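You operate a simulated robot arm through the tools that you are given. There is no shell and no other tool. Be economical: measure what you need, move in short steps, check, and stop when the job is done.

The job below is to be done with a simulated two-armed robot. You get a single attempt, and the scene is never put back.

## Task
Scan the tall and the short green master, then put each back.
Fine: stand each before the lying hand scanner and press its button; back on its own square; leave the other two. Set down upright: tall green master, short green master.

It is judged by the outcome, as a careful person would: the job done as asked, and still so three seconds after it is handed in. It fails if anything else is knocked over, pushed out of place, dropped, spilled or broken.

## Robot
Two 7-joint arms with fingered hands on one trunk that stands fixed in place. Base frame: the origin is at the foot of the trunk, x ahead of it, y to its left, z up; the work surface is at about z = 0.88. Lengths are in m, angles in rad, forces in N, time in s.
The left shoulder is at [0.06, 0.126, 1.255], the right one opposite. With the tool pointing down near the work surface each hand reaches from about 0.1 to 0.7 m from the base axis, measured 20 degrees to its own side. Payload 2.5 kg a hand.
The TCP of each hand is the grasp point between the finger pads, 0.03 m short of the fingertips. In the tool frame z runs along the fingers and y along their closing line. The gripper opens to 0.104 m. The gripper's body begins 0.035 m behind the TCP. The gripper is a hand of 5 fingers: y runs from the thumb to the fingers, the wrist lies at [-0.015, -0.104, -0.178] in the tool frame, and closing takes about 1.5 s.
Orientation is that of the tool frame in the base frame, as a unit quaternion [x, y, z, w]. With the fingers straight down and the wrist toward the robot, the tool's x, y and z point along [0, 1, 0], [1, 0, 0] and [0, 0, -1] of the base frame.

## Interface
- The arms move only by the tool arm_command. It takes "left_steps", "right_steps" or both (then of equal length, played together; a hand with none holds still); each is a list of rows, each a list of 7 numbers: the shift along the tool's x, y, z in m, then the turn, a rotation vector about the tool's x, y, z in rad, then the gripper command, from -1 (shut) to 1 (fully open), values between in proportion. In form: [[dx, dy, dz, rx, ry, rz, fingers], ...]. A call has 1 to 20 rows; each row is the pose to reach, as a shift and turn from the pose commanded when the call began, along the tool's axes at that moment. A row lasts 0.2 s, in which the tool goes at most 0.05 m and 0.15 rad; a call with a longer step from one row to the next is refused whole, and so is a gripper value outside its range. Where a pose cannot be reached the arm comes as near as it can. A force on the tool above 40 N (or 10 N above the force at the start of the call, whichever is more), or a blocked arm, ends the call early, and 0.2 s more pass. Each finger travels about 0.153 m/s and halts on what it meets, pressing with about 23 N; the grip force reading is that of the motor and also rises with nothing between the fingers. The clock runs only during rows and for 0.2 s after the last one: add rows that repeat a pose to give the fingers time. It gives the time, the measured TCP pose, the force on the tool (base axes), the opening and the grip force at its end, in the units of the frame above (readings bear some noise), with the torque about the TCP (base axes, N m) and any sound that the robot's microphone picked up.
- Cameras (640 x 400 px; columns grow to the right, rows downward): "scene" is now at [0.1216, -0.0027, 1.4666]; the picture's right is [0.05, -1.00, 0.00], its down [-0.64, -0.03, -0.76] and it looks along [0.76, 0.04, -0.65] (base axes); focal length 329 px, centre (320, 200). "left" rides on the left gripper at [-0.08, -0.078, -0.141] in its tool frame; the picture's right is [-0.78, -0.30, 0.56], its down [0.54, -0.78, 0.33] and it looks along [0.33, 0.56, 0.76] (tool axes); focal length 247 px, centre (320, 200). "right" rides on the right gripper at [0.08, -0.078, -0.141] in its tool frame; the picture's right is [-0.78, 0.30, -0.56], its down [-0.53, -0.78, 0.33] and it looks along [-0.33, 0.56, 0.76] (tool axes); focal length 247 px, centre (320, 200). There is no depth. A picture from a camera that has moved, and an enlarged one, comes with that camera's place and axes in the base frame and with its lens. The place of the scene camera against the robot may be out by one fixed shift of up to 0.018 m in any direction.
- grab_frame(camera): a new picture of that camera. The clock stands still meanwhile.
- move_column(by): slides the trunk up (or, below 0, down) by that many m; the arms and the scene camera ride with it, the base frame stays. It gives what a move gives, with no picture.
- set_grasp(shape, hand): the hand has 5 fingers and takes this shape, open, in about a second: jaw (thumb against the fingers, like two jaws); tri (thumb and two fingers); tip (a fingertip pinch); poke (one finger out to press); point (the index stretched); flat (the hand flat); cup (the hand cupped); fist (a fist). The gripper value then closes the fingers along that shape, each until it touches; the sizes above hold for jaw. It gives what a move gives, with no picture.
- aim_head(pan, tilt): turns the head with the scene camera to pan (to the left, within 1.501 rad either way) and tilt (down, from -0.506 to 1.204), counted from straight ahead of the robot. It gives what a move gives.
- inspect(camera, box): a new picture of the part [left, top, right, bottom] of that camera's present view, enlarged. The clock stands still meanwhile.
- sign_off(): hands the job in; it is judged then, once.

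Go step by step. Nothing tells you positions but the pictures and the camera data: compare them with the known pose of the tool, close in by small moves and look again before you grip or let go. The budget is 120 turns and 74 pictures, counting those below and the enlarged ones. Unless the task says otherwise, let go and move clear before handing in, and close with one line.

The tools are called after "Call:" as name(argument=value, ...) on one line, values as JSON. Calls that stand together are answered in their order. arm_command: Moves the arms, as the interface text tells. Its arguments: {"type":"object","properties":{"left_steps":{"type":"array"},"right_steps":{"type":"array"}},"required":[]} The other tools are called the same way: move_column (by) slides the trunk up or down; set_grasp (shape, hand) gives the hand a shape; aim_head (pan, tilt) turns the head that bears the scene camera; grab_frame (camera) takes a picture; inspect (camera, box) takes an enlarged picture of a part of a camera's view; sign_off () hands the job in.

At the start:

```text
clock: 0.0
left_tool_pos: [0.4486, 0.3187, 1.1965]
left_orientation: [0.707, 0.707, 0.0, 0.0]
left_force: [0.3, 0.1, -0.4]
left_torque: [-0.03, -0.03, -0.01]
left_gripper_width: 0.1036
left_gripper_force: 0.0
left_shape: jaw
right_tool_pos: [0.5209, -0.0985, 1.2063]
right_orientation: [0.707, 0.707, 0.0, 0.0]
right_force: [-0.5, -0.3, -0.1]
right_torque: [-0.01, -0.01, 0.01]
right_gripper_width: 0.1034
right_gripper_force: 0.0
right_shape: jaw
trunk travel left (down, up): [-0.65, 0.29]
head pan, tilt: [0.047, 0.702]
```

scene: 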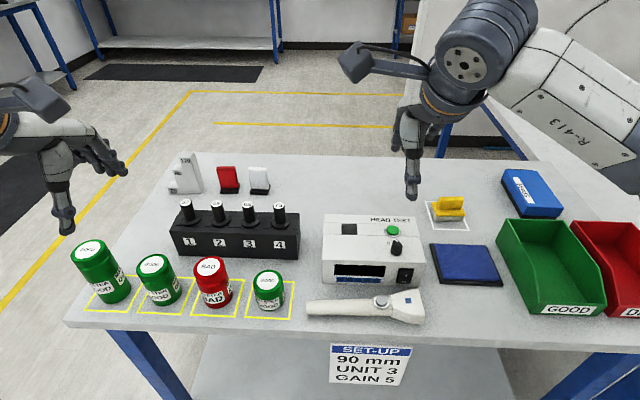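
right: 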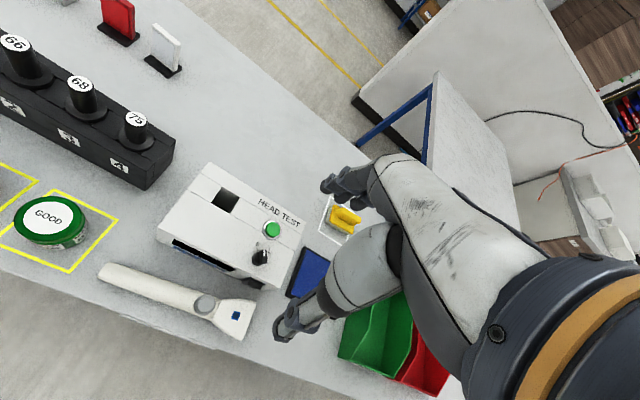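
left: 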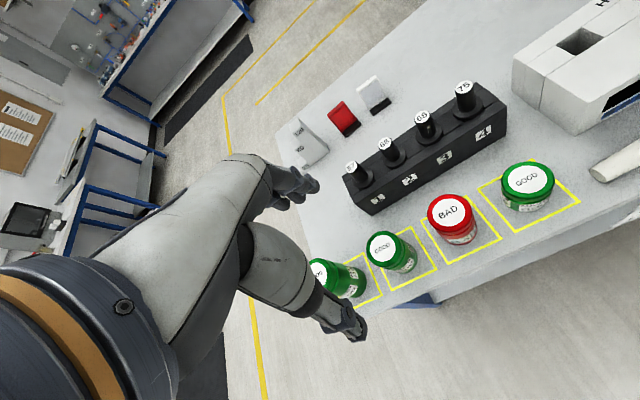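

I see four masters on yellow squares (tall green far left, short green rightmost) and a hand scanner lying to the right of them. I'll look closer at the scanner and the masters.

Call:
inspect(camera="scene", box=[290, 260, 450, 360])

Call:
inspect(camera="scene", box=[60, 220, 300, 370])

Call:
inspect(camera="right", box=[80, 240, 300, 378])

```text
4.00 times, centred on (370, 310) of scene
camera zoom: at [0.1216, -0.0027, 1.4666], right [0.05, -1.0, 0.0], down [-0.64, -0.03, -0.76], along [0.76, 0.04, -0.65], focal length 1317 px, centre (120, -240)
```

zoom: 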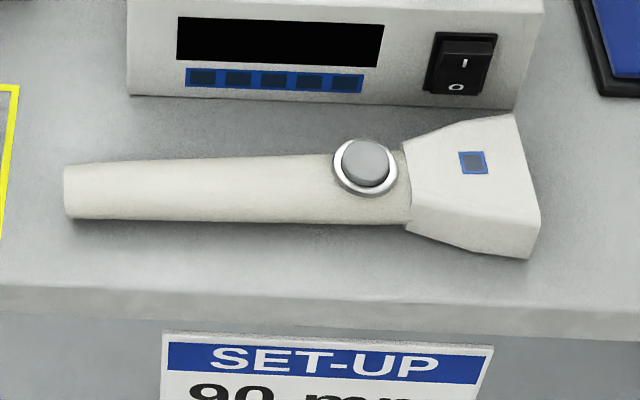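

```text
2.67 times, centred on (180, 295) of scene
camera zoom: at [0.1216, -0.0027, 1.4666], right [0.05, -1.0, 0.0], down [-0.64, -0.03, -0.76], along [0.76, 0.04, -0.65], focal length 878 px, centre (693, -53)
```

zoom: 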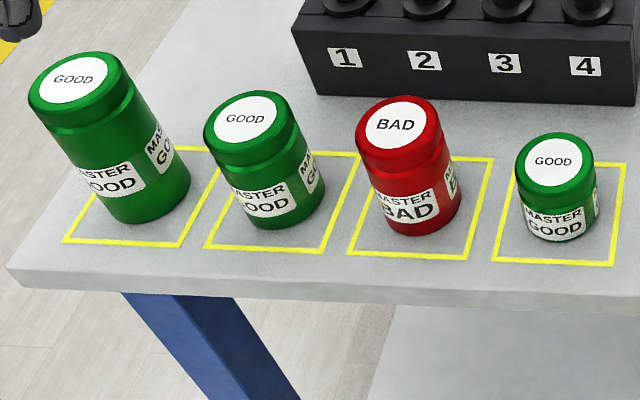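

```text
2.90 times, centred on (190, 309) of right
camera zoom: at [0.4444, -0.0198, 1.3457], right [0.3, -0.78, 0.56], down [-0.78, -0.53, -0.33], along [0.56, -0.33, -0.76], focal length 716 px, centre (697, -116)
```

zoom: 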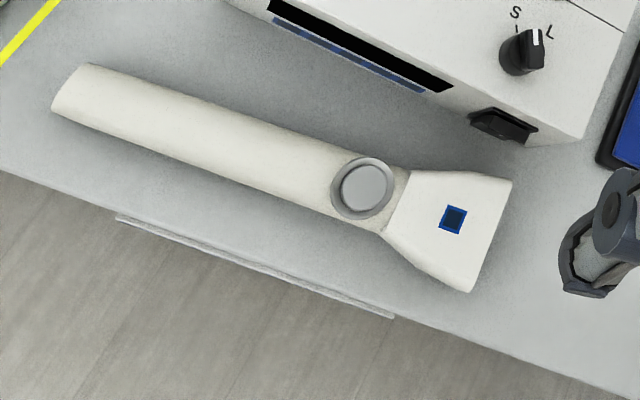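

The scanner's window faces right (−y) and its button sits on top at about (0.47, −0.10). The short master is near (0.494, 0.118), and I'll bring the right hand above it.

Call:
arm_command(right_steps=[[0.04, -0.005, 0.02, 0, 0, 0, 1], [0.08, -0.01, 0.04, 0, 0, 0, 1], [0.12, -0.015, 0.06, 0, 0, 0, 1], [0.16, -0.02, 0.08, 0, 0, 0, 1], [0.2, -0.027, 0.1, 0, 0, 0, 1], [0.2165, -0.027, 0.13, 0, 0, 0, 1], [0.2165, -0.027, 0.13, 0, 0, 0, 1]], left_steps=[[0.02, 0, 0, 0, 0, 0, 1], [0.04, 0, 0, 0, 0, 0, 1], [0.06, 0, 0, 0, 0, 0, 1], [0.08, 0, 0, 0, 0, 0, 1], [0.1, 0, 0, 0, 0, 0, 1], [0.1, 0, 0, 0, 0, 0, 1], [0.1, 0, 0, 0, 0, 0, 1]])

Call:
grab_frame(camera="right")

Call:
grab_frame(camera="left")

Call:
grab_frame(camera="scene")

```text
clock: 1.6
left_tool_pos: [0.4488, 0.4201, 1.1953]
left_orientation: [0.707, 0.707, 0.0, 0.0]
left_force: [0.2, 0.3, 0.2]
left_torque: [0.01, 0.01, 0.03]
left_gripper_width: 0.1033
left_gripper_force: 0.2
left_shape: jaw
right_tool_pos: [0.4945, 0.1185, 1.075]
right_orientation: [0.707, 0.707, 0.0, 0.0]
right_force: [0.1, -0.1, 0.9]
right_torque: [-0.06, -0.01, -0.03]
right_gripper_width: 0.1037
right_gripper_force: 0.1
right_shape: jaw
trunk travel left (down, up): [-0.65, 0.29]
head pan, tilt: [0.047, 0.702]
```

```text
67 pictures are left
camera right: at [0.4176, 0.1982, 1.2155], right [0.3, -0.78, 0.56], down [-0.78, -0.53, -0.33], along [0.56, -0.33, -0.76], focal length 247 px, centre (320, 200)
```

right: 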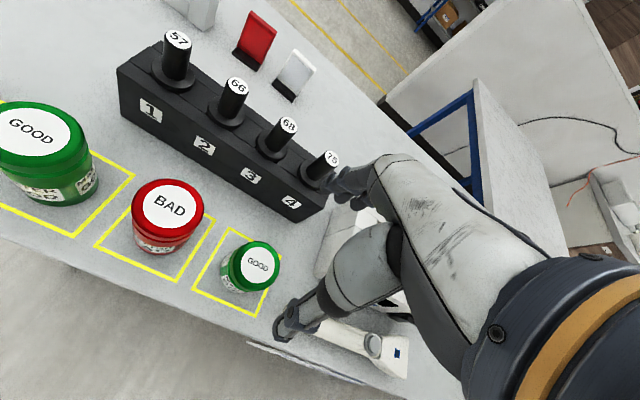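

```text
66 pictures are left
camera left: at [0.371, 0.3388, 1.3371], right [-0.3, -0.78, -0.56], down [-0.78, 0.54, -0.33], along [0.56, 0.33, -0.76], focal length 247 px, centre (320, 200)
```

left: 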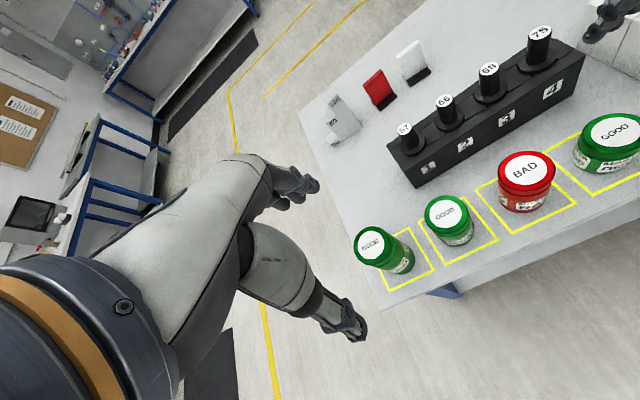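

```text
65 pictures are left
camera scene: at [0.1214, -0.0026, 1.4666], right [0.05, -1.0, 0.0], down [-0.64, -0.03, -0.76], along [0.76, 0.04, -0.65], focal length 329 px, centre (320, 200)
```

scene: 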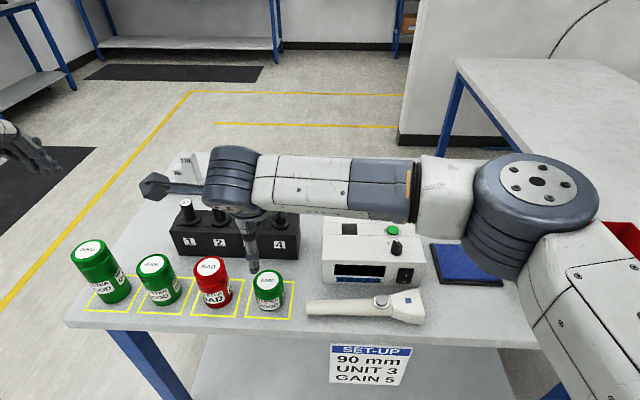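

The short master lies straight under the right hand (its lid shows where I expect it). I'll go down to grip height, then check.

Call:
arm_command(right_steps=[[0, 0, 0.03, 0, 0, 0, 1], [0, 0, 0.06, 0, 0, 0, 1], [0, 0, 0.09, 0, 0, 0, 1], [0, 0, 0.12, 0, 0, 0, 1], [0, 0, 0.14, 0, 0, 0, 1], [0, 0, 0.155, 0, 0, 0, 1], [0, 0, 0.155, 0, 0, 0, 1]])

Call:
grab_frame(camera="right")

Call:
inspect(camera="scene", box=[200, 200, 360, 330])

```text
clock: 3.2
left_tool_pos: [0.449, 0.4189, 1.1952]
left_orientation: [0.707, 0.708, 0.0, 0.0]
left_force: [0.0, 0.1, 0.6]
left_torque: [0.05, 0.01, 0.02]
left_gripper_width: 0.1037
left_gripper_force: 0.0
left_shape: jaw
right_tool_pos: [0.4941, 0.1174, 0.919]
right_orientation: [0.707, 0.707, 0.0, 0.001]
right_force: [-0.2, 0.7, 0.4]
right_torque: [0.04, -0.04, 0.0]
right_gripper_width: 0.1035
right_gripper_force: 0.0
right_shape: jaw
trunk travel left (down, up): [-0.65, 0.29]
head pan, tilt: [0.047, 0.702]
```

```text
64 pictures are left
camera right: at [0.4179, 0.1973, 1.0603], right [0.3, -0.78, 0.56], down [-0.78, -0.53, -0.33], along [0.56, -0.33, -0.76], focal length 247 px, centre (320, 200)
```

right: 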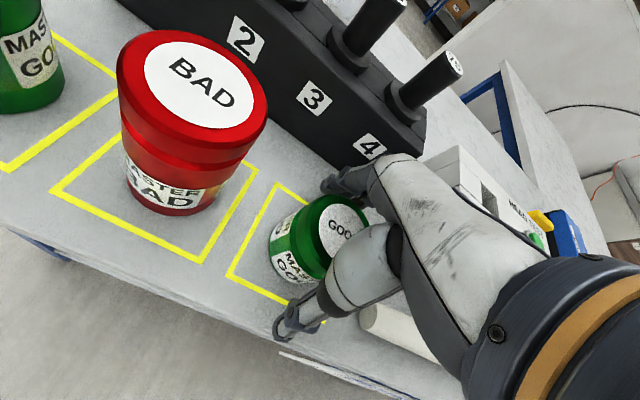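

```text
3.08 times, centred on (280, 265) of scene
camera zoom: at [0.1215, -0.0027, 1.4666], right [0.05, -1.0, 0.0], down [-0.64, -0.03, -0.76], along [0.76, 0.04, -0.65], focal length 1013 px, centre (443, 0)
```

zoom: 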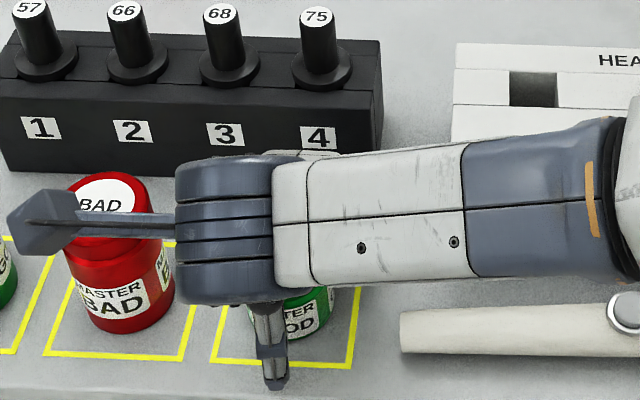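

The fingers straddle the short master. I close on it and lift slightly.

Call:
arm_command(right_steps=[[0, 0, 0, 0, 0, 0, 0.5], [0, 0, 0, 0, 0, 0, 0.2], [0, 0, 0, 0, 0, 0, -0.2], [0, 0, 0, 0, 0, 0, -0.6], [0, 0, 0, 0, 0, 0, -1], [0, 0, 0, 0, 0, 0, -1], [0, 0, 0, 0, 0, 0, -1], [0, 0, 0, 0, 0, 0, -1]])

Call:
grab_frame(camera="right")

```text
clock: 5.0
left_tool_pos: [0.4488, 0.4196, 1.1947]
left_orientation: [0.707, 0.707, 0.0, 0.0]
left_force: [-0.2, -0.5, -0.4]
left_torque: [0.02, 0.01, 0.01]
left_gripper_width: 0.1038
left_gripper_force: 0.0
left_shape: jaw
right_tool_pos: [0.4943, 0.1176, 0.9193]
right_orientation: [0.707, 0.707, 0.0, 0.0]
right_force: [-0.3, -1.2, -0.1]
right_torque: [0.02, 0.02, -0.01]
right_gripper_width: 0.0483
right_gripper_force: 23.2
right_shape: jaw
trunk travel left (down, up): [-0.65, 0.29]
head pan, tilt: [0.047, 0.702]
```

```text
62 pictures are left
camera right: at [0.4179, 0.1973, 1.0604], right [0.3, -0.78, 0.56], down [-0.78, -0.53, -0.33], along [0.56, -0.33, -0.76], focal length 247 px, centre (320, 200)
```

right: 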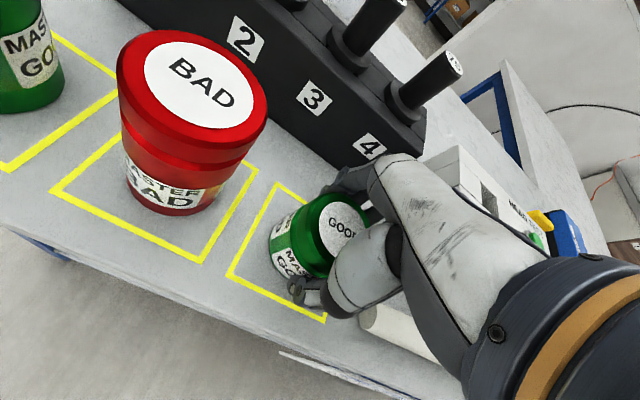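

Gripped. I lift it and carry it over to the right of the scanner head, staying high.

Call:
arm_command(right_steps=[[0, 0, -0.02, 0, 0, 0, -1], [0, 0, -0.06, 0, 0, 0, -1], [0, 0, -0.1, 0, 0, 0, -1], [0, 0, -0.13, 0, 0, 0, -1], [-0.03, 0, -0.13, 0, 0, 0, -1], [-0.07, -0.005, -0.13, 0, 0, 0, -1], [-0.11, -0.01, -0.13, 0, 0, 0, -1], [-0.15, -0.015, -0.13, 0, 0, 0, -1], [-0.19, -0.02, -0.13, 0, 0, 0, -1], [-0.23, -0.02, -0.13, 0, 0, 0, -1], [-0.27, -0.02, -0.13, 0, 0, 0, -1], [-0.31, -0.02, -0.13, 0, 0, 0, -1], [-0.34, -0.02, -0.13, 0, 0, 0, -1], [-0.3675, -0.02, -0.13, 0, 0, 0, -1], [-0.3675, -0.02, -0.13, 0, 0, 0, -1]])

Call:
grab_frame(camera="right")

Call:
grab_frame(camera="scene")

```text
clock: 8.2
left_tool_pos: [0.4502, 0.4205, 1.1949]
left_orientation: [0.707, 0.707, -0.001, 0.0]
left_force: [0.5, -0.7, 0.4]
left_torque: [-0.03, 0.03, -0.01]
left_gripper_width: 0.1036
left_gripper_force: 0.1
left_shape: jaw
right_tool_pos: [0.475, -0.2513, 1.0492]
right_orientation: [0.707, 0.707, 0.0, 0.0]
right_force: [-0.5, 0.7, -2.5]
right_torque: [-0.01, 0.03, 0.01]
right_gripper_width: 0.0479
right_gripper_force: 23.2
right_shape: jaw
trunk travel left (down, up): [-0.65, 0.29]
head pan, tilt: [0.047, 0.702]
```

```text
61 pictures are left
camera right: at [0.3971, -0.1708, 1.1897], right [0.3, -0.78, 0.56], down [-0.78, -0.54, -0.33], along [0.56, -0.33, -0.76], focal length 247 px, centre (320, 200)
```

right: 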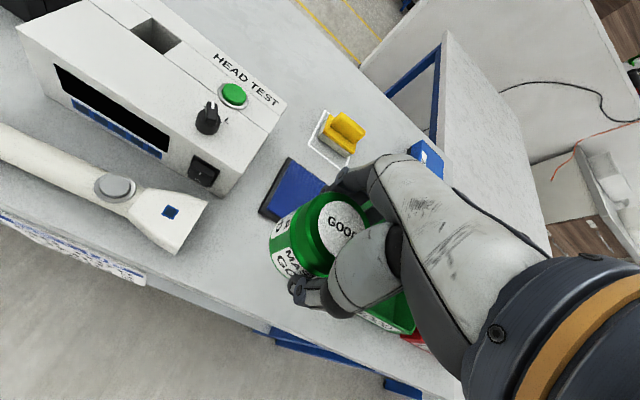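

```text
60 pictures are left
camera scene: at [0.1219, -0.0026, 1.4666], right [0.05, -1.0, 0.0], down [-0.65, -0.03, -0.76], along [0.76, 0.04, -0.65], focal length 329 px, centre (320, 200)
```

scene: 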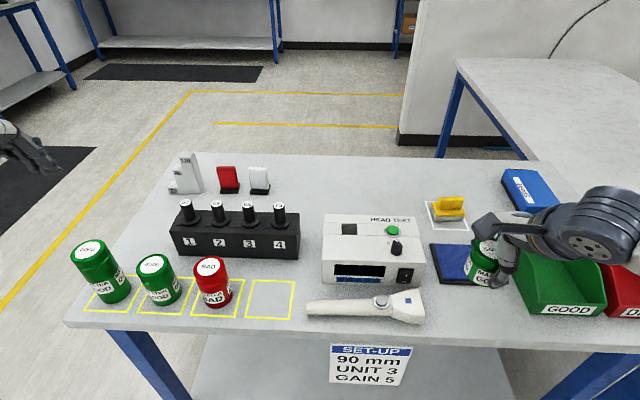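

The scanner face is at about y = −0.168, centred near x = 0.48. I set the short master down about 4–5 cm in front of it, at (0.484, −0.243).

Call:
arm_command(right_steps=[[0.004, 0.004, 0.03, 0, 0, 0, -1], [0.008, 0.009, 0.06, 0, 0, 0, -1], [0.008, 0.009, 0.09, 0, 0, 0, -1], [0.008, 0.009, 0.11, 0, 0, 0, -1], [0.008, 0.009, 0.12, 0, 0, 0, -1], [0.008, 0.009, 0.125, 0, 0, 0, -1], [0.008, 0.009, 0.129, 0, 0, 0, -1], [0.008, 0.009, 0.129, 0, 0, 0, -1]])

Call:
grab_frame(camera="right")

Call:
inspect(camera="scene", box=[360, 210, 560, 335])

```text
clock: 10.0
left_tool_pos: [0.4493, 0.4186, 1.1956]
left_orientation: [0.708, 0.707, -0.001, 0.001]
left_force: [0.1, -0.7, 0.2]
left_torque: [0.02, 0.01, -0.01]
left_gripper_width: 0.1034
left_gripper_force: 0.1
left_shape: jaw
right_tool_pos: [0.4833, -0.2429, 0.9218]
right_orientation: [0.707, 0.708, 0.0, 0.0]
right_force: [0.1, 0.5, -2.9]
right_torque: [0.01, -0.01, 0.02]
right_gripper_width: 0.0479
right_gripper_force: 22.5
right_shape: jaw
trunk travel left (down, up): [-0.65, 0.29]
head pan, tilt: [0.047, 0.702]
```

```text
59 pictures are left
camera right: at [0.4065, -0.1629, 1.0616], right [0.3, -0.78, 0.56], down [-0.78, -0.53, -0.33], along [0.56, -0.33, -0.76], focal length 247 px, centre (320, 200)
```

right: 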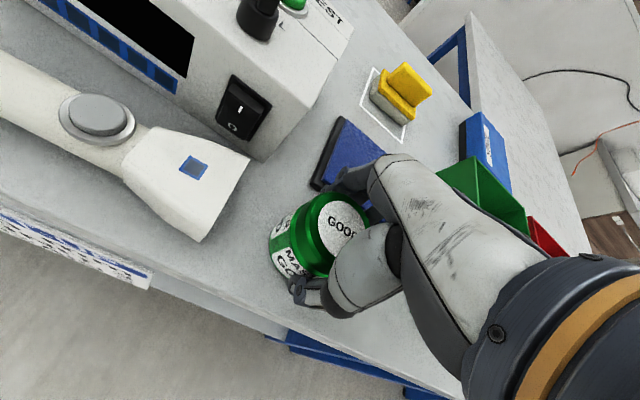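

```text
3.20 times, centred on (460, 272) of scene
camera zoom: at [0.1218, -0.0028, 1.4666], right [0.05, -1.0, 0.0], down [-0.64, -0.03, -0.76], along [0.76, 0.04, -0.65], focal length 1054 px, centre (-128, -32)
```

zoom: 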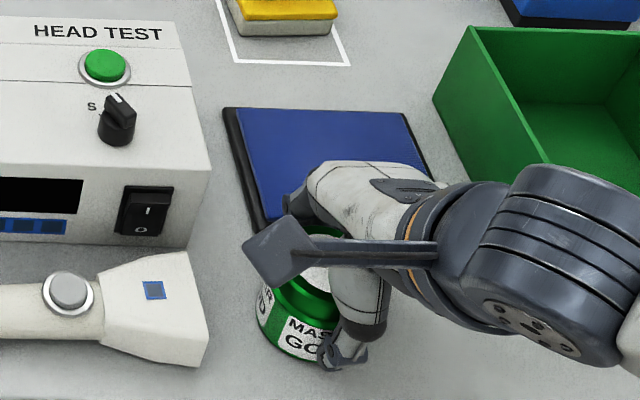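

It still hangs a few mm above the table. I lower in small steps until it touches.

Call:
arm_command(right_steps=[[0, 0, 0.0015, 0, 0, 0, -1], [0, 0, 0.003, 0, 0, 0, -1], [0, 0, 0.003, 0, 0, 0, -1]])

```text
clock: 10.8
left_tool_pos: [0.4498, 0.4195, 1.1947]
left_orientation: [0.708, 0.707, 0.0, 0.0]
left_force: [0.4, 0.2, 0.0]
left_torque: [-0.03, 0.0, -0.01]
left_gripper_width: 0.1039
left_gripper_force: 0.1
left_shape: jaw
right_tool_pos: [0.4831, -0.2431, 0.9187]
right_orientation: [0.707, 0.708, 0.001, 0.002]
right_force: [-0.2, -0.7, 5.0]
right_torque: [-0.01, -0.01, -0.01]
right_gripper_width: 0.048
right_gripper_force: 23.3
right_shape: jaw
trunk travel left (down, up): [-0.65, 0.29]
head pan, tilt: [0.047, 0.702]
```

It touches now. I release and rise straight up.

Call:
arm_command(right_steps=[[0, 0, 0, 0, 0, 0, -0.3], [0, 0, 0, 0, 0, 0, 0.1], [0, 0, 0, 0, 0, 0, 0.5], [0, 0, 0, 0, 0, 0, 0.54], [0, 0, 0, 0, 0, 0, 0.54], [0, 0, -0.02, 0, 0, 0, 0.54], [0, 0, -0.05, 0, 0, 0, 0.54], [0, 0, -0.09, 0, 0, 0, 0.54], [0, 0, -0.13, 0, 0, 0, 0.54], [0, 0, -0.13, 0, 0, 0, 0.54]])

Call:
grab_frame(camera="right")

Call:
grab_frame(camera="scene")

```text
clock: 13.0
left_tool_pos: [0.449, 0.4184, 1.1958]
left_orientation: [0.707, 0.707, 0.0, 0.0]
left_force: [1.3, -1.3, -0.1]
left_torque: [0.03, 0.01, -0.02]
left_gripper_width: 0.1036
left_gripper_force: 0.0
left_shape: jaw
right_tool_pos: [0.4832, -0.2437, 1.0477]
right_orientation: [0.707, 0.707, 0.0, 0.0]
right_force: [0.5, -0.6, -0.4]
right_torque: [-0.02, -0.02, -0.01]
right_gripper_width: 0.0796
right_gripper_force: 0.0
right_shape: jaw
trunk travel left (down, up): [-0.65, 0.29]
head pan, tilt: [0.047, 0.702]
```

```text
57 pictures are left
camera right: at [0.4069, -0.1627, 1.1878], right [0.3, -0.78, 0.56], down [-0.78, -0.53, -0.33], along [0.56, -0.33, -0.76], focal length 247 px, centre (320, 200)
```

right: 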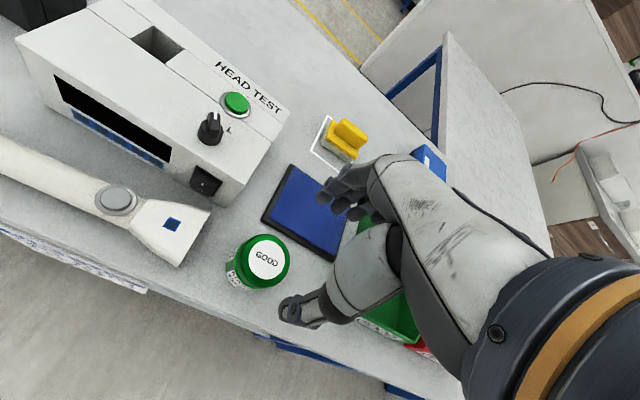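

```text
56 pictures are left
camera scene: at [0.1216, -0.0027, 1.4666], right [0.05, -1.0, 0.0], down [-0.64, -0.03, -0.76], along [0.76, 0.04, -0.65], focal length 329 px, centre (320, 200)
```

scene: 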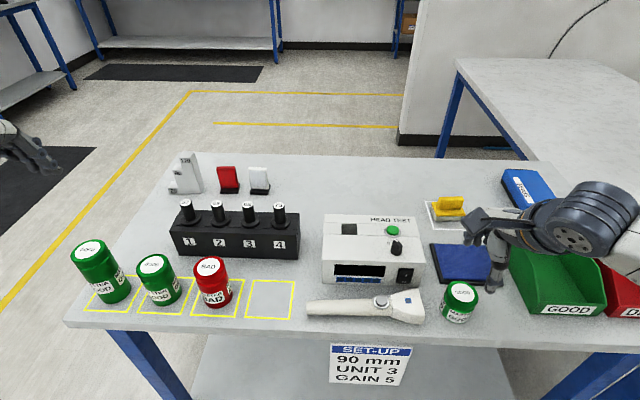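

The short master stands well in front of the scanner. Now I shape the right hand for poking and move over the button at about (0.476, −0.094).

Call:
arm_command(right_steps=[[0, 0, -0.03, 0, 0, 0, 0.54], [0.04, 0, -0.03, 0, 0, 0, 0.54], [0.08, -0.003, -0.03, 0, 0, 0, 0.54], [0.12, -0.005, -0.03, 0, 0, 0, 0.54], [0.15, -0.007, -0.03, 0, 0, 0, 0.54], [0.15, -0.007, -0.03, 0, 0, 0, 0.54]])

Call:
set_grasp(hand="right", shape="poke")

Call:
grab_frame(camera="right")

Call:
inspect(camera="scene", box=[300, 200, 500, 325])

```text
clock: 14.4
left_tool_pos: [0.4492, 0.4199, 1.1943]
left_orientation: [0.708, 0.707, 0.0, 0.0]
left_force: [0.2, 0.2, 0.0]
left_torque: [0.01, -0.01, 0.02]
left_gripper_width: 0.1034
left_gripper_force: 0.0
left_shape: jaw
right_tool_pos: [0.4761, -0.0923, 1.0774]
right_orientation: [0.707, 0.707, 0.0, 0.0]
right_force: [-0.3, -0.4, 0.0]
right_torque: [0.05, -0.02, 0.01]
right_gripper_width: 0.0801
right_gripper_force: 0.1
right_shape: jaw
trunk travel left (down, up): [-0.65, 0.29]
head pan, tilt: [0.047, 0.702]
```

```text
clock: 15.3
left_tool_pos: [0.4492, 0.4196, 1.1961]
left_orientation: [0.707, 0.707, 0.001, 0.0]
left_force: [0.6, 0.2, -0.3]
left_torque: [-0.03, -0.02, 0.01]
left_gripper_width: 0.1037
left_gripper_force: 0.1
left_shape: jaw
right_tool_pos: [0.4775, -0.0931, 1.0786]
right_orientation: [0.708, 0.707, 0.0, 0.0]
right_force: [-0.6, 0.6, 0.4]
right_torque: [0.03, -0.04, -0.03]
right_gripper_width: 0.0
right_gripper_force: 0.1
right_shape: poke
trunk travel left (down, up): [-0.65, 0.29]
head pan, tilt: [0.047, 0.702]
```

```text
55 pictures are left
camera right: at [0.3998, -0.0123, 1.2185], right [0.3, -0.78, 0.56], down [-0.78, -0.53, -0.33], along [0.56, -0.33, -0.76], focal length 247 px, centre (320, 200)
```

right: 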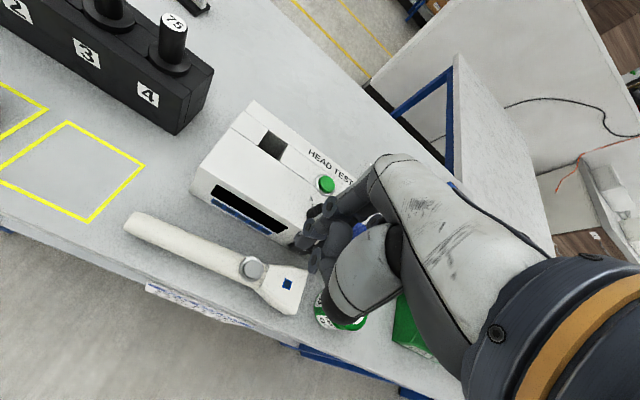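

```text
3.20 times, centred on (400, 262) of scene
camera zoom: at [0.1216, -0.0026, 1.4666], right [0.05, -1.0, 0.0], down [-0.64, -0.03, -0.76], along [0.76, 0.04, -0.65], focal length 1054 px, centre (64, 0)
```

zoom: 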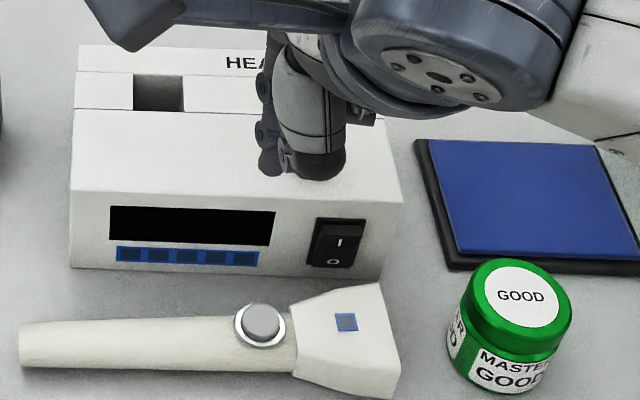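

I zoom in on the poking finger to see where its tip is.

Call:
inspect(camera="right", box=[220, 150, 420, 340])

Call:
inspect(camera="scene", box=[360, 200, 440, 260])

```text
2.11 times, centred on (320, 245) of right
camera zoom: at [0.3998, -0.0123, 1.2185], right [0.3, -0.78, 0.56], down [-0.78, -0.53, -0.33], along [0.56, -0.33, -0.76], focal length 520 px, centre (320, 105)
```

zoom: 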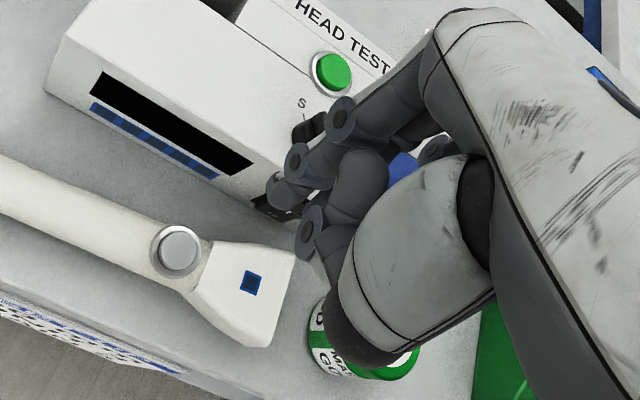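

```text
6.67 times, centred on (400, 230) of scene
camera zoom: at [0.1216, -0.0026, 1.4666], right [0.05, -1.0, 0.0], down [-0.64, -0.03, -0.76], along [0.76, 0.04, -0.65], focal length 2195 px, centre (-213, 0)
```

zoom: 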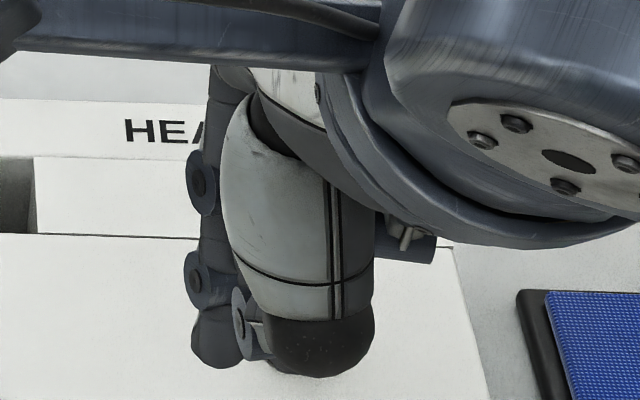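

The poking tip sits about 3 cm below the TCP, near its axis. I lower partway and look again.

Call:
arm_command(right_steps=[[-0.002, 0, 0.03, 0, 0, 0, 1], [-0.003, 0, 0.06, 0, 0, 0, 1], [-0.003, 0, 0.09, 0, 0, 0, 1], [-0.003, 0, 0.09, 0, 0, 0, 1]])

Call:
grab_frame(camera="right")

Call:
inspect(camera="scene", box=[340, 235, 436, 315])

```text
clock: 16.3
left_tool_pos: [0.4486, 0.4194, 1.1942]
left_orientation: [0.707, 0.707, 0.0, 0.0]
left_force: [-0.6, 0.3, 0.0]
left_torque: [0.0, -0.04, 0.01]
left_gripper_width: 0.1036
left_gripper_force: 0.0
left_shape: jaw
right_tool_pos: [0.4757, -0.0945, 0.988]
right_orientation: [0.707, 0.707, 0.0, 0.0]
right_force: [1.0, -0.2, 0.1]
right_torque: [0.02, 0.02, -0.01]
right_gripper_width: 0.0
right_gripper_force: 0.0
right_shape: poke
trunk travel left (down, up): [-0.65, 0.29]
head pan, tilt: [0.047, 0.702]
```

```text
51 pictures are left
camera right: at [0.3988, -0.0155, 1.1287], right [0.3, -0.78, 0.56], down [-0.78, -0.53, -0.33], along [0.56, -0.33, -0.76], focal length 247 px, centre (320, 200)
```

right: 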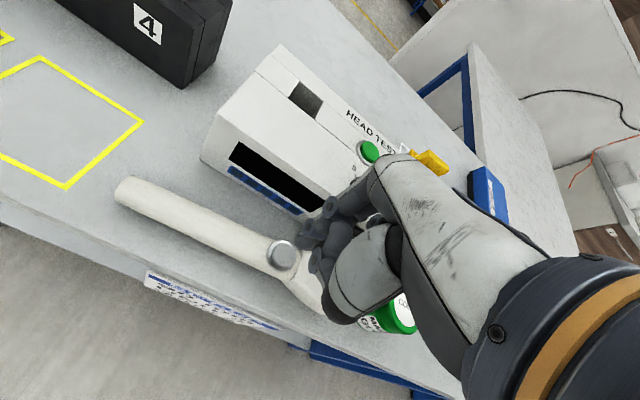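

```text
5.00 times, centred on (388, 275) of scene
camera zoom: at [0.1215, -0.0026, 1.4666], right [0.05, -1.0, 0.0], down [-0.64, -0.03, -0.76], along [0.76, 0.04, -0.65], focal length 1646 px, centre (-20, -175)
```

zoom: 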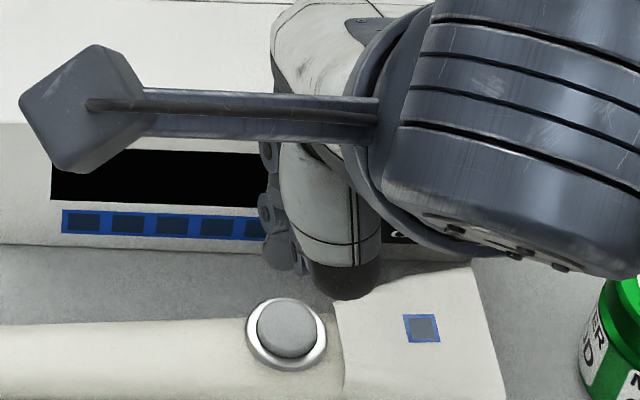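

By both cameras the tip is about 8 mm left of the button. I correct that and go down to just above it.

Call:
arm_command(right_steps=[[-0.004, -0.001, 0.0, 0, 0, 0, 1], [-0.008, -0.002, 0.01, 0, 0, 0, 1], [-0.008, -0.002, 0.02, 0, 0, 0, 1], [-0.008, -0.002, 0.025, 0, 0, 0, 1], [-0.008, -0.002, 0.025, 0, 0, 0, 1]])

Call:
inspect(camera="right", box=[250, 190, 370, 310])

Call:
inspect(camera="scene", box=[340, 255, 436, 315])

```text
clock: 17.5
left_tool_pos: [0.4494, 0.42, 1.1954]
left_orientation: [0.707, 0.707, 0.0, 0.0]
left_force: [0.1, 0.4, -0.2]
left_torque: [0.0, 0.0, -0.04]
left_gripper_width: 0.1036
left_gripper_force: 0.1
left_shape: jaw
right_tool_pos: [0.4739, -0.1036, 0.964]
right_orientation: [0.707, 0.707, 0.0, 0.0]
right_force: [0.2, 0.1, -0.5]
right_torque: [0.01, -0.01, 0.02]
right_gripper_width: 0.0003
right_gripper_force: 0.2
right_shape: poke
trunk travel left (down, up): [-0.65, 0.29]
head pan, tilt: [0.047, 0.702]
```

```text
3.33 times, centred on (310, 250) of right
camera zoom: at [0.3974, -0.0236, 1.1039], right [0.3, -0.78, 0.56], down [-0.78, -0.53, -0.33], along [0.56, -0.33, -0.76], focal length 823 px, centre (353, 33)
```

zoom: 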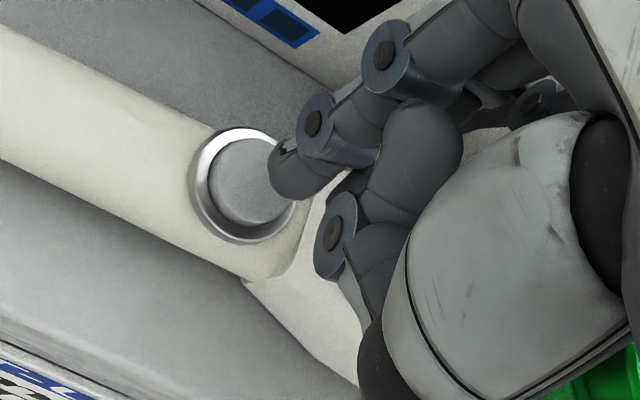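

```text
6.67 times, centred on (388, 285) of scene
camera zoom: at [0.1216, -0.0026, 1.4666], right [0.05, -1.0, 0.0], down [-0.64, -0.03, -0.76], along [0.76, 0.04, -0.65], focal length 2195 px, centre (-133, -367)
```

zoom: 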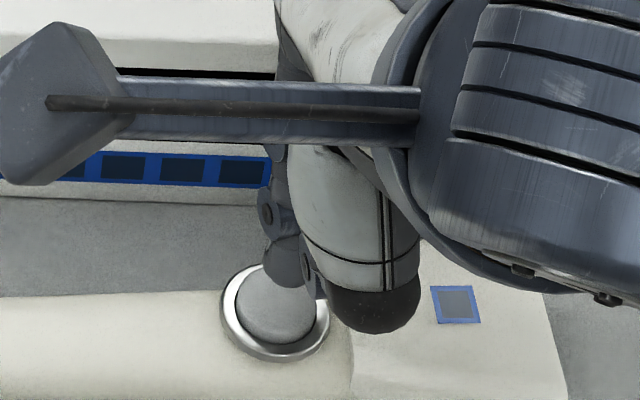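

The tip is now over the button within a few mm. I press down gently in small steps.

Call:
arm_command(right_steps=[[0.002, 0.001, 0.004, 0, 0, 0, 1], [0.002, 0.001, 0.008, 0, 0, 0, 1], [0.002, 0.001, 0.011, 0, 0, 0, 1], [0.002, 0.001, 0.014, 0, 0, 0, 1]])

```text
clock: 18.5
left_tool_pos: [0.4503, 0.4181, 1.1947]
left_orientation: [0.707, 0.707, 0.0, 0.0]
left_force: [-0.3, 0.3, 0.4]
left_torque: [0.01, 0.03, 0.03]
left_gripper_width: 0.1035
left_gripper_force: 0.0
left_shape: jaw
right_tool_pos: [0.476, -0.1015, 0.9502]
right_orientation: [0.707, 0.707, 0.0, 0.0]
right_force: [0.4, -1.0, 0.4]
right_torque: [-0.01, 0.01, -0.01]
right_gripper_width: 0.0
right_gripper_force: 0.0
right_shape: poke
trunk travel left (down, up): [-0.65, 0.29]
head pan, tilt: [0.047, 0.702]
heard: click
```

I heard a click. I check the scanner's indicator.

Call:
inspect(camera="scene", box=[340, 255, 500, 335])

Call:
inspect(camera="right", box=[250, 190, 370, 310])

```text
4.00 times, centred on (420, 295) of scene
camera zoom: at [0.1215, -0.0027, 1.4666], right [0.05, -1.0, 0.0], down [-0.64, -0.03, -0.76], along [0.76, 0.04, -0.65], focal length 1317 px, centre (-80, -180)
```

zoom: 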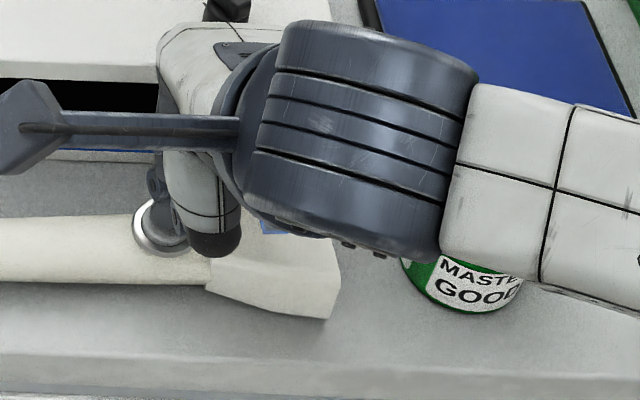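

```text
3.33 times, centred on (310, 250) of right
camera zoom: at [0.3982, -0.0216, 1.0897], right [0.3, -0.78, 0.56], down [-0.78, -0.53, -0.33], along [0.56, -0.33, -0.76], focal length 823 px, centre (353, 33)
```

zoom: 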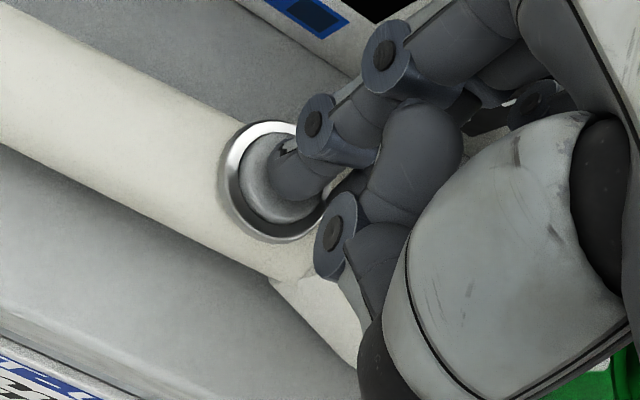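

I back off upward and look at the indicator and the test display.

Call:
arm_command(right_steps=[[0, 0, -0.02, 0, 0, 0, 1], [0, 0, -0.06, 0, 0, 0, 1], [0, 0, -0.1, 0, 0, 0, 1], [0, 0, -0.12, 0, 0, 0, 1]])

Call:
inspect(camera="scene", box=[300, 200, 500, 325])

```text
clock: 19.5
left_tool_pos: [0.4488, 0.4193, 1.1945]
left_orientation: [0.707, 0.707, 0.0, 0.0]
left_force: [0.8, 0.9, -0.6]
left_torque: [0.0, -0.02, 0.01]
left_gripper_width: 0.1037
left_gripper_force: 0.2
left_shape: jaw
right_tool_pos: [0.4759, -0.1013, 1.0691]
right_orientation: [0.707, 0.707, 0.0, 0.0]
right_force: [-0.2, 0.2, -0.7]
right_torque: [0.0, 0.03, 0.01]
right_gripper_width: 0.0002
right_gripper_force: 0.1
right_shape: poke
trunk travel left (down, up): [-0.65, 0.29]
head pan, tilt: [0.047, 0.702]
```

```text
3.20 times, centred on (400, 262) of scene
camera zoom: at [0.1215, -0.0026, 1.4666], right [0.05, -1.0, 0.0], down [-0.64, -0.03, -0.76], along [0.76, 0.04, -0.65], focal length 1054 px, centre (64, 0)
```

zoom: 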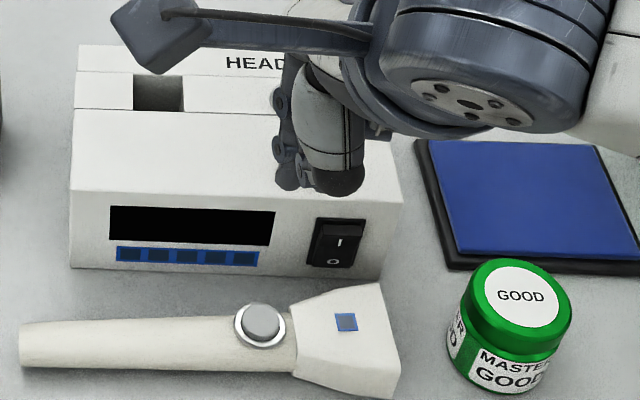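

The indicator is dark now. To see it during the press without the wrist hiding it, I'll clear the right hand and repeat the press with the left hand while watching from the scene camera.

Call:
arm_command(right_steps=[[0, 0, -0.04, 0, 0, 0, 1], [0, 0, -0.08, 0, 0, 0, 1], [-0.04, 0, -0.1, 0, 0, 0, 1], [-0.08, 0, -0.1, 0, 0, 0, 1], [-0.12, 0, -0.1, 0, 0, 0, 1], [-0.16, 0, -0.1, 0, 0, 0, 1], [-0.2, 0, -0.1, 0, 0, 0, 1], [-0.24, 0, -0.1, 0, 0, 0, 1], [-0.27, 0, -0.1, 0, 0, 0, 1], [-0.27, 0, -0.1, 0, 0, 0, 1]])

Call:
set_grasp(hand="left", shape="poke")

Call:
arm_command(left_steps=[[-0.04, 0, 0, 0, 0, 0, 1], [-0.08, 0.0, 0, 0, 0, 0, 1], [-0.12, 0.005, 0, 0, 0, 0, 1], [-0.16, 0.01, 0, 0, 0, 0, 1], [-0.2, 0.015, 0, 0, 0, 0, 1], [-0.24, 0.02, 0, 0, 0, 0, 1], [-0.28, 0.027, 0, 0, 0, 0, 1], [-0.32, 0.027, 0.0, 0, 0, 0, 1], [-0.36, 0.027, 0.02, 0, 0, 0, 1], [-0.4, 0.027, 0.04, 0, 0, 0, 1], [-0.44, 0.027, 0.06, 0, 0, 0, 1], [-0.48, 0.027, 0.08, 0, 0, 0, 1], [-0.502, 0.027, 0.1, 0, 0, 0, 1], [-0.502, 0.027, 0.12, 0, 0, 0, 1], [-0.502, 0.027, 0.12, 0, 0, 0, 1]])

Call:
grab_frame(camera="scene")

Call:
grab_frame(camera="left")

```text
clock: 21.7
left_tool_pos: [0.4494, 0.4193, 1.1945]
left_orientation: [0.707, 0.707, 0.002, 0.0]
left_force: [0.0, -0.4, -0.4]
left_torque: [0.01, 0.01, 0.0]
left_gripper_width: 0.1038
left_gripper_force: 0.0
left_shape: jaw
right_tool_pos: [0.4751, -0.3719, 1.1698]
right_orientation: [0.707, 0.707, 0.001, 0.0]
right_force: [0.1, -0.3, -1.2]
right_torque: [0.03, -0.03, -0.01]
right_gripper_width: 0.0001
right_gripper_force: 0.1
right_shape: poke
trunk travel left (down, up): [-0.65, 0.29]
head pan, tilt: [0.047, 0.702]
```

```text
clock: 22.6
left_tool_pos: [0.4501, 0.4192, 1.1953]
left_orientation: [0.707, 0.707, 0.0, 0.0]
left_force: [0.4, -0.4, 0.0]
left_torque: [-0.02, 0.04, -0.03]
left_gripper_width: 0.0002
left_gripper_force: 0.1
left_shape: poke
right_tool_pos: [0.4748, -0.3717, 1.1701]
right_orientation: [0.707, 0.707, 0.0, 0.0]
right_force: [-0.2, 0.5, 0.0]
right_torque: [-0.02, 0.04, -0.02]
right_gripper_width: 0.0
right_gripper_force: 0.1
right_shape: poke
trunk travel left (down, up): [-0.65, 0.29]
head pan, tilt: [0.047, 0.702]
```

```text
clock: 25.8
left_tool_pos: [0.4759, -0.0829, 1.0754]
left_orientation: [0.708, 0.707, 0.0, 0.0]
left_force: [-0.6, -0.5, -0.1]
left_torque: [0.01, -0.01, -0.04]
left_gripper_width: 0.0
left_gripper_force: 0.0
left_shape: poke
right_tool_pos: [0.4753, -0.3715, 1.1699]
right_orientation: [0.707, 0.707, 0.0, 0.0]
right_force: [-0.4, -0.7, -0.6]
right_torque: [-0.01, 0.01, -0.01]
right_gripper_width: 0.0
right_gripper_force: 0.0
right_shape: poke
trunk travel left (down, up): [-0.65, 0.29]
head pan, tilt: [0.047, 0.702]
```

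```text
44 pictures are left
camera scene: at [0.1216, -0.0027, 1.4666], right [0.05, -1.0, 0.0], down [-0.64, -0.03, -0.76], along [0.76, 0.04, -0.65], focal length 329 px, centre (320, 200)
```

scene: 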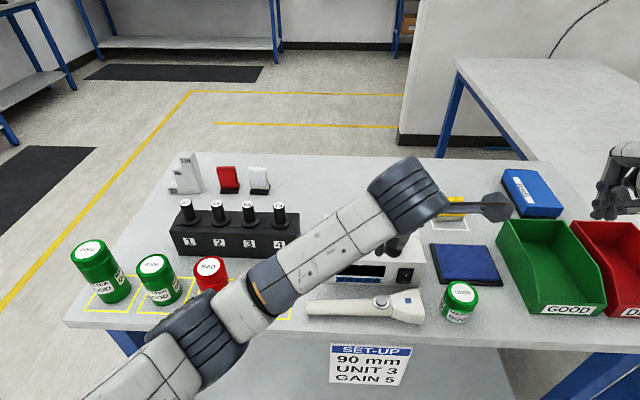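

```text
43 pictures are left
camera left: at [0.3979, -0.1639, 1.2179], right [-0.3, -0.78, -0.56], down [-0.78, 0.54, -0.33], along [0.56, 0.33, -0.76], focal length 247 px, centre (320, 200)
```

left: 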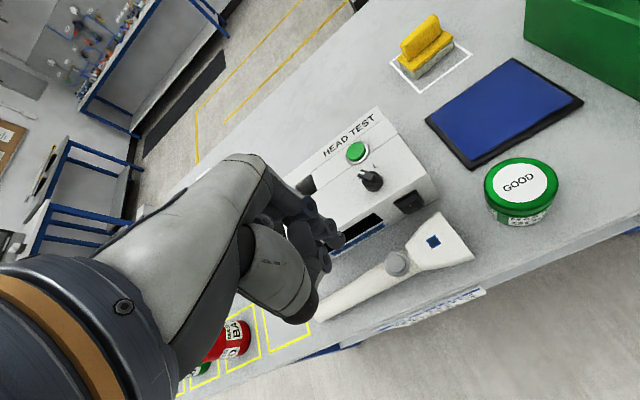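

The left camera sees the scanner well. I press with the left finger at the mirrored offset and look at the indicator while it is held.

Call:
arm_command(left_steps=[[0, 0, 0.04, 0, 0, 0, 1], [0, 0, 0.08, 0, 0, 0, 1], [0, 0, 0.105, 0, 0, 0, 1], [0, 0, 0.11, 0, 0, 0, 1], [0, 0, 0.115, 0, 0, 0, 1], [0, 0, 0.12, 0, 0, 0, 1], [0, 0, 0.124, 0, 0, 0, 1]])

Call:
grab_frame(camera="left")

```text
clock: 27.4
left_tool_pos: [0.4774, -0.0838, 0.9521]
left_orientation: [0.707, 0.707, 0.0, 0.0]
left_force: [1.5, -0.1, 0.9]
left_torque: [-0.01, -0.01, 0.0]
left_gripper_width: 0.0
left_gripper_force: 0.1
left_shape: poke
right_tool_pos: [0.4748, -0.3702, 1.1696]
right_orientation: [0.707, 0.707, -0.001, -0.001]
right_force: [-0.3, -0.1, -0.1]
right_torque: [0.0, 0.01, -0.04]
right_gripper_width: 0.0
right_gripper_force: 0.0
right_shape: poke
trunk travel left (down, up): [-0.65, 0.29]
head pan, tilt: [0.047, 0.702]
```

```text
42 pictures are left
camera left: at [0.3982, -0.1637, 1.094], right [-0.3, -0.78, -0.56], down [-0.78, 0.54, -0.33], along [0.56, 0.33, -0.76], focal length 247 px, centre (320, 200)
```

left: 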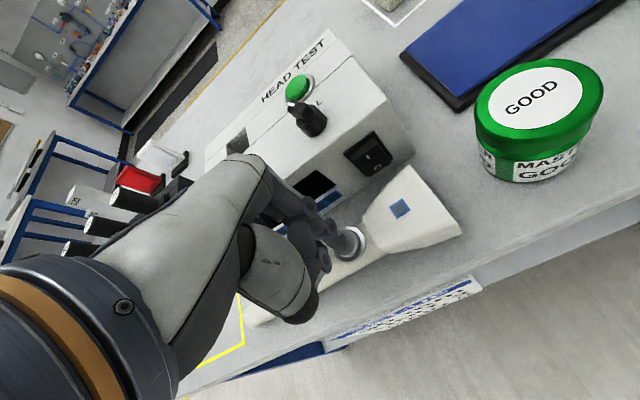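

No click yet. I go down a little further.

Call:
arm_command(left_steps=[[0, 0, 0.0015, 0, 0, 0, 1], [0, 0, 0.003, 0, 0, 0, 1]])

Call:
inspect(camera="left", box=[290, 150, 480, 290])

```text
clock: 28.0
left_tool_pos: [0.4757, -0.0829, 0.9493]
left_orientation: [0.707, 0.707, 0.0, -0.001]
left_force: [0.1, -1.1, 2.1]
left_torque: [-0.01, 0.0, 0.05]
left_gripper_width: 0.0001
left_gripper_force: 0.0
left_shape: poke
right_tool_pos: [0.4746, -0.3719, 1.1696]
right_orientation: [0.706, 0.708, 0.0, 0.0]
right_force: [0.8, -0.6, -0.3]
right_torque: [0.0, -0.02, -0.04]
right_gripper_width: 0.0001
right_gripper_force: 0.2
right_shape: poke
trunk travel left (down, up): [-0.65, 0.29]
head pan, tilt: [0.047, 0.702]
heard: click
```

```text
2.86 times, centred on (385, 220) of left
camera zoom: at [0.398, -0.1636, 1.091], right [-0.3, -0.78, -0.56], down [-0.78, 0.54, -0.33], along [0.56, 0.33, -0.76], focal length 706 px, centre (134, 143)
```

zoom: 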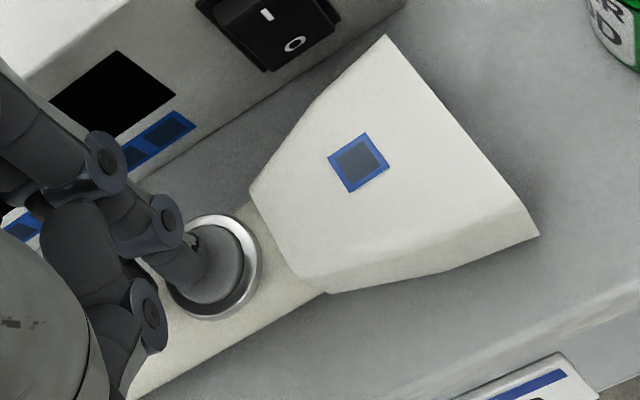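

It clicked but the window stays dark. I hold it a moment and look again.

Call:
arm_command(left_steps=[[0, 0, 0.001, 0, 0, 0, 1], [0, 0, 0.001, 0, 0, 0, 1], [0, 0, 0.001, 0, 0, 0, 1]])

Call:
grab_frame(camera="left")

Call:
grab_frame(camera="scene")

```text
clock: 28.8
left_tool_pos: [0.4756, -0.0828, 0.949]
left_orientation: [0.707, 0.707, 0.0, 0.0]
left_force: [0.5, 0.2, 1.5]
left_torque: [0.02, 0.02, 0.01]
left_gripper_width: 0.0003
left_gripper_force: 0.0
left_shape: poke
right_tool_pos: [0.4763, -0.3707, 1.1696]
right_orientation: [0.707, 0.707, 0.0, 0.0]
right_force: [-0.6, 0.6, 0.3]
right_torque: [-0.03, 0.0, 0.05]
right_gripper_width: 0.0
right_gripper_force: 0.1
right_shape: poke
trunk travel left (down, up): [-0.65, 0.29]
head pan, tilt: [0.047, 0.702]
```

```text
40 pictures are left
camera left: at [0.3979, -0.1635, 1.0899], right [-0.3, -0.78, -0.56], down [-0.78, 0.54, -0.33], along [0.56, 0.33, -0.76], focal length 247 px, centre (320, 200)
```

left: 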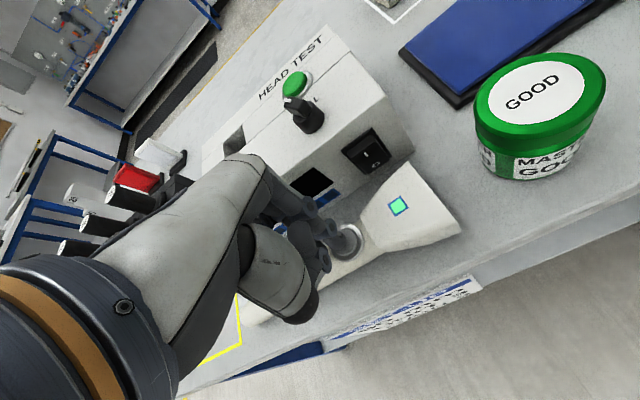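

```text
39 pictures are left
camera scene: at [0.1215, -0.0027, 1.4666], right [0.05, -1.0, 0.0], down [-0.64, -0.03, -0.76], along [0.76, 0.04, -0.65], focal length 329 px, centre (320, 200)
```

scene: 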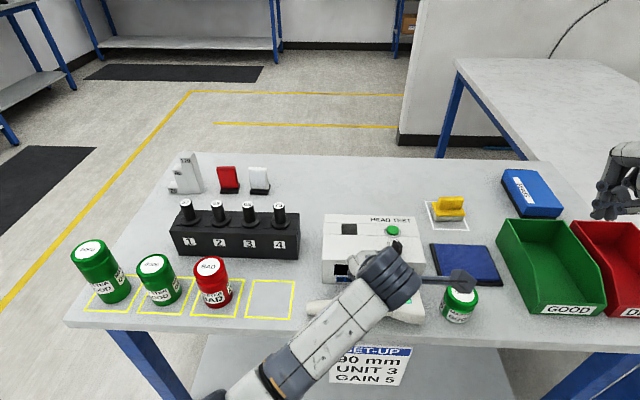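

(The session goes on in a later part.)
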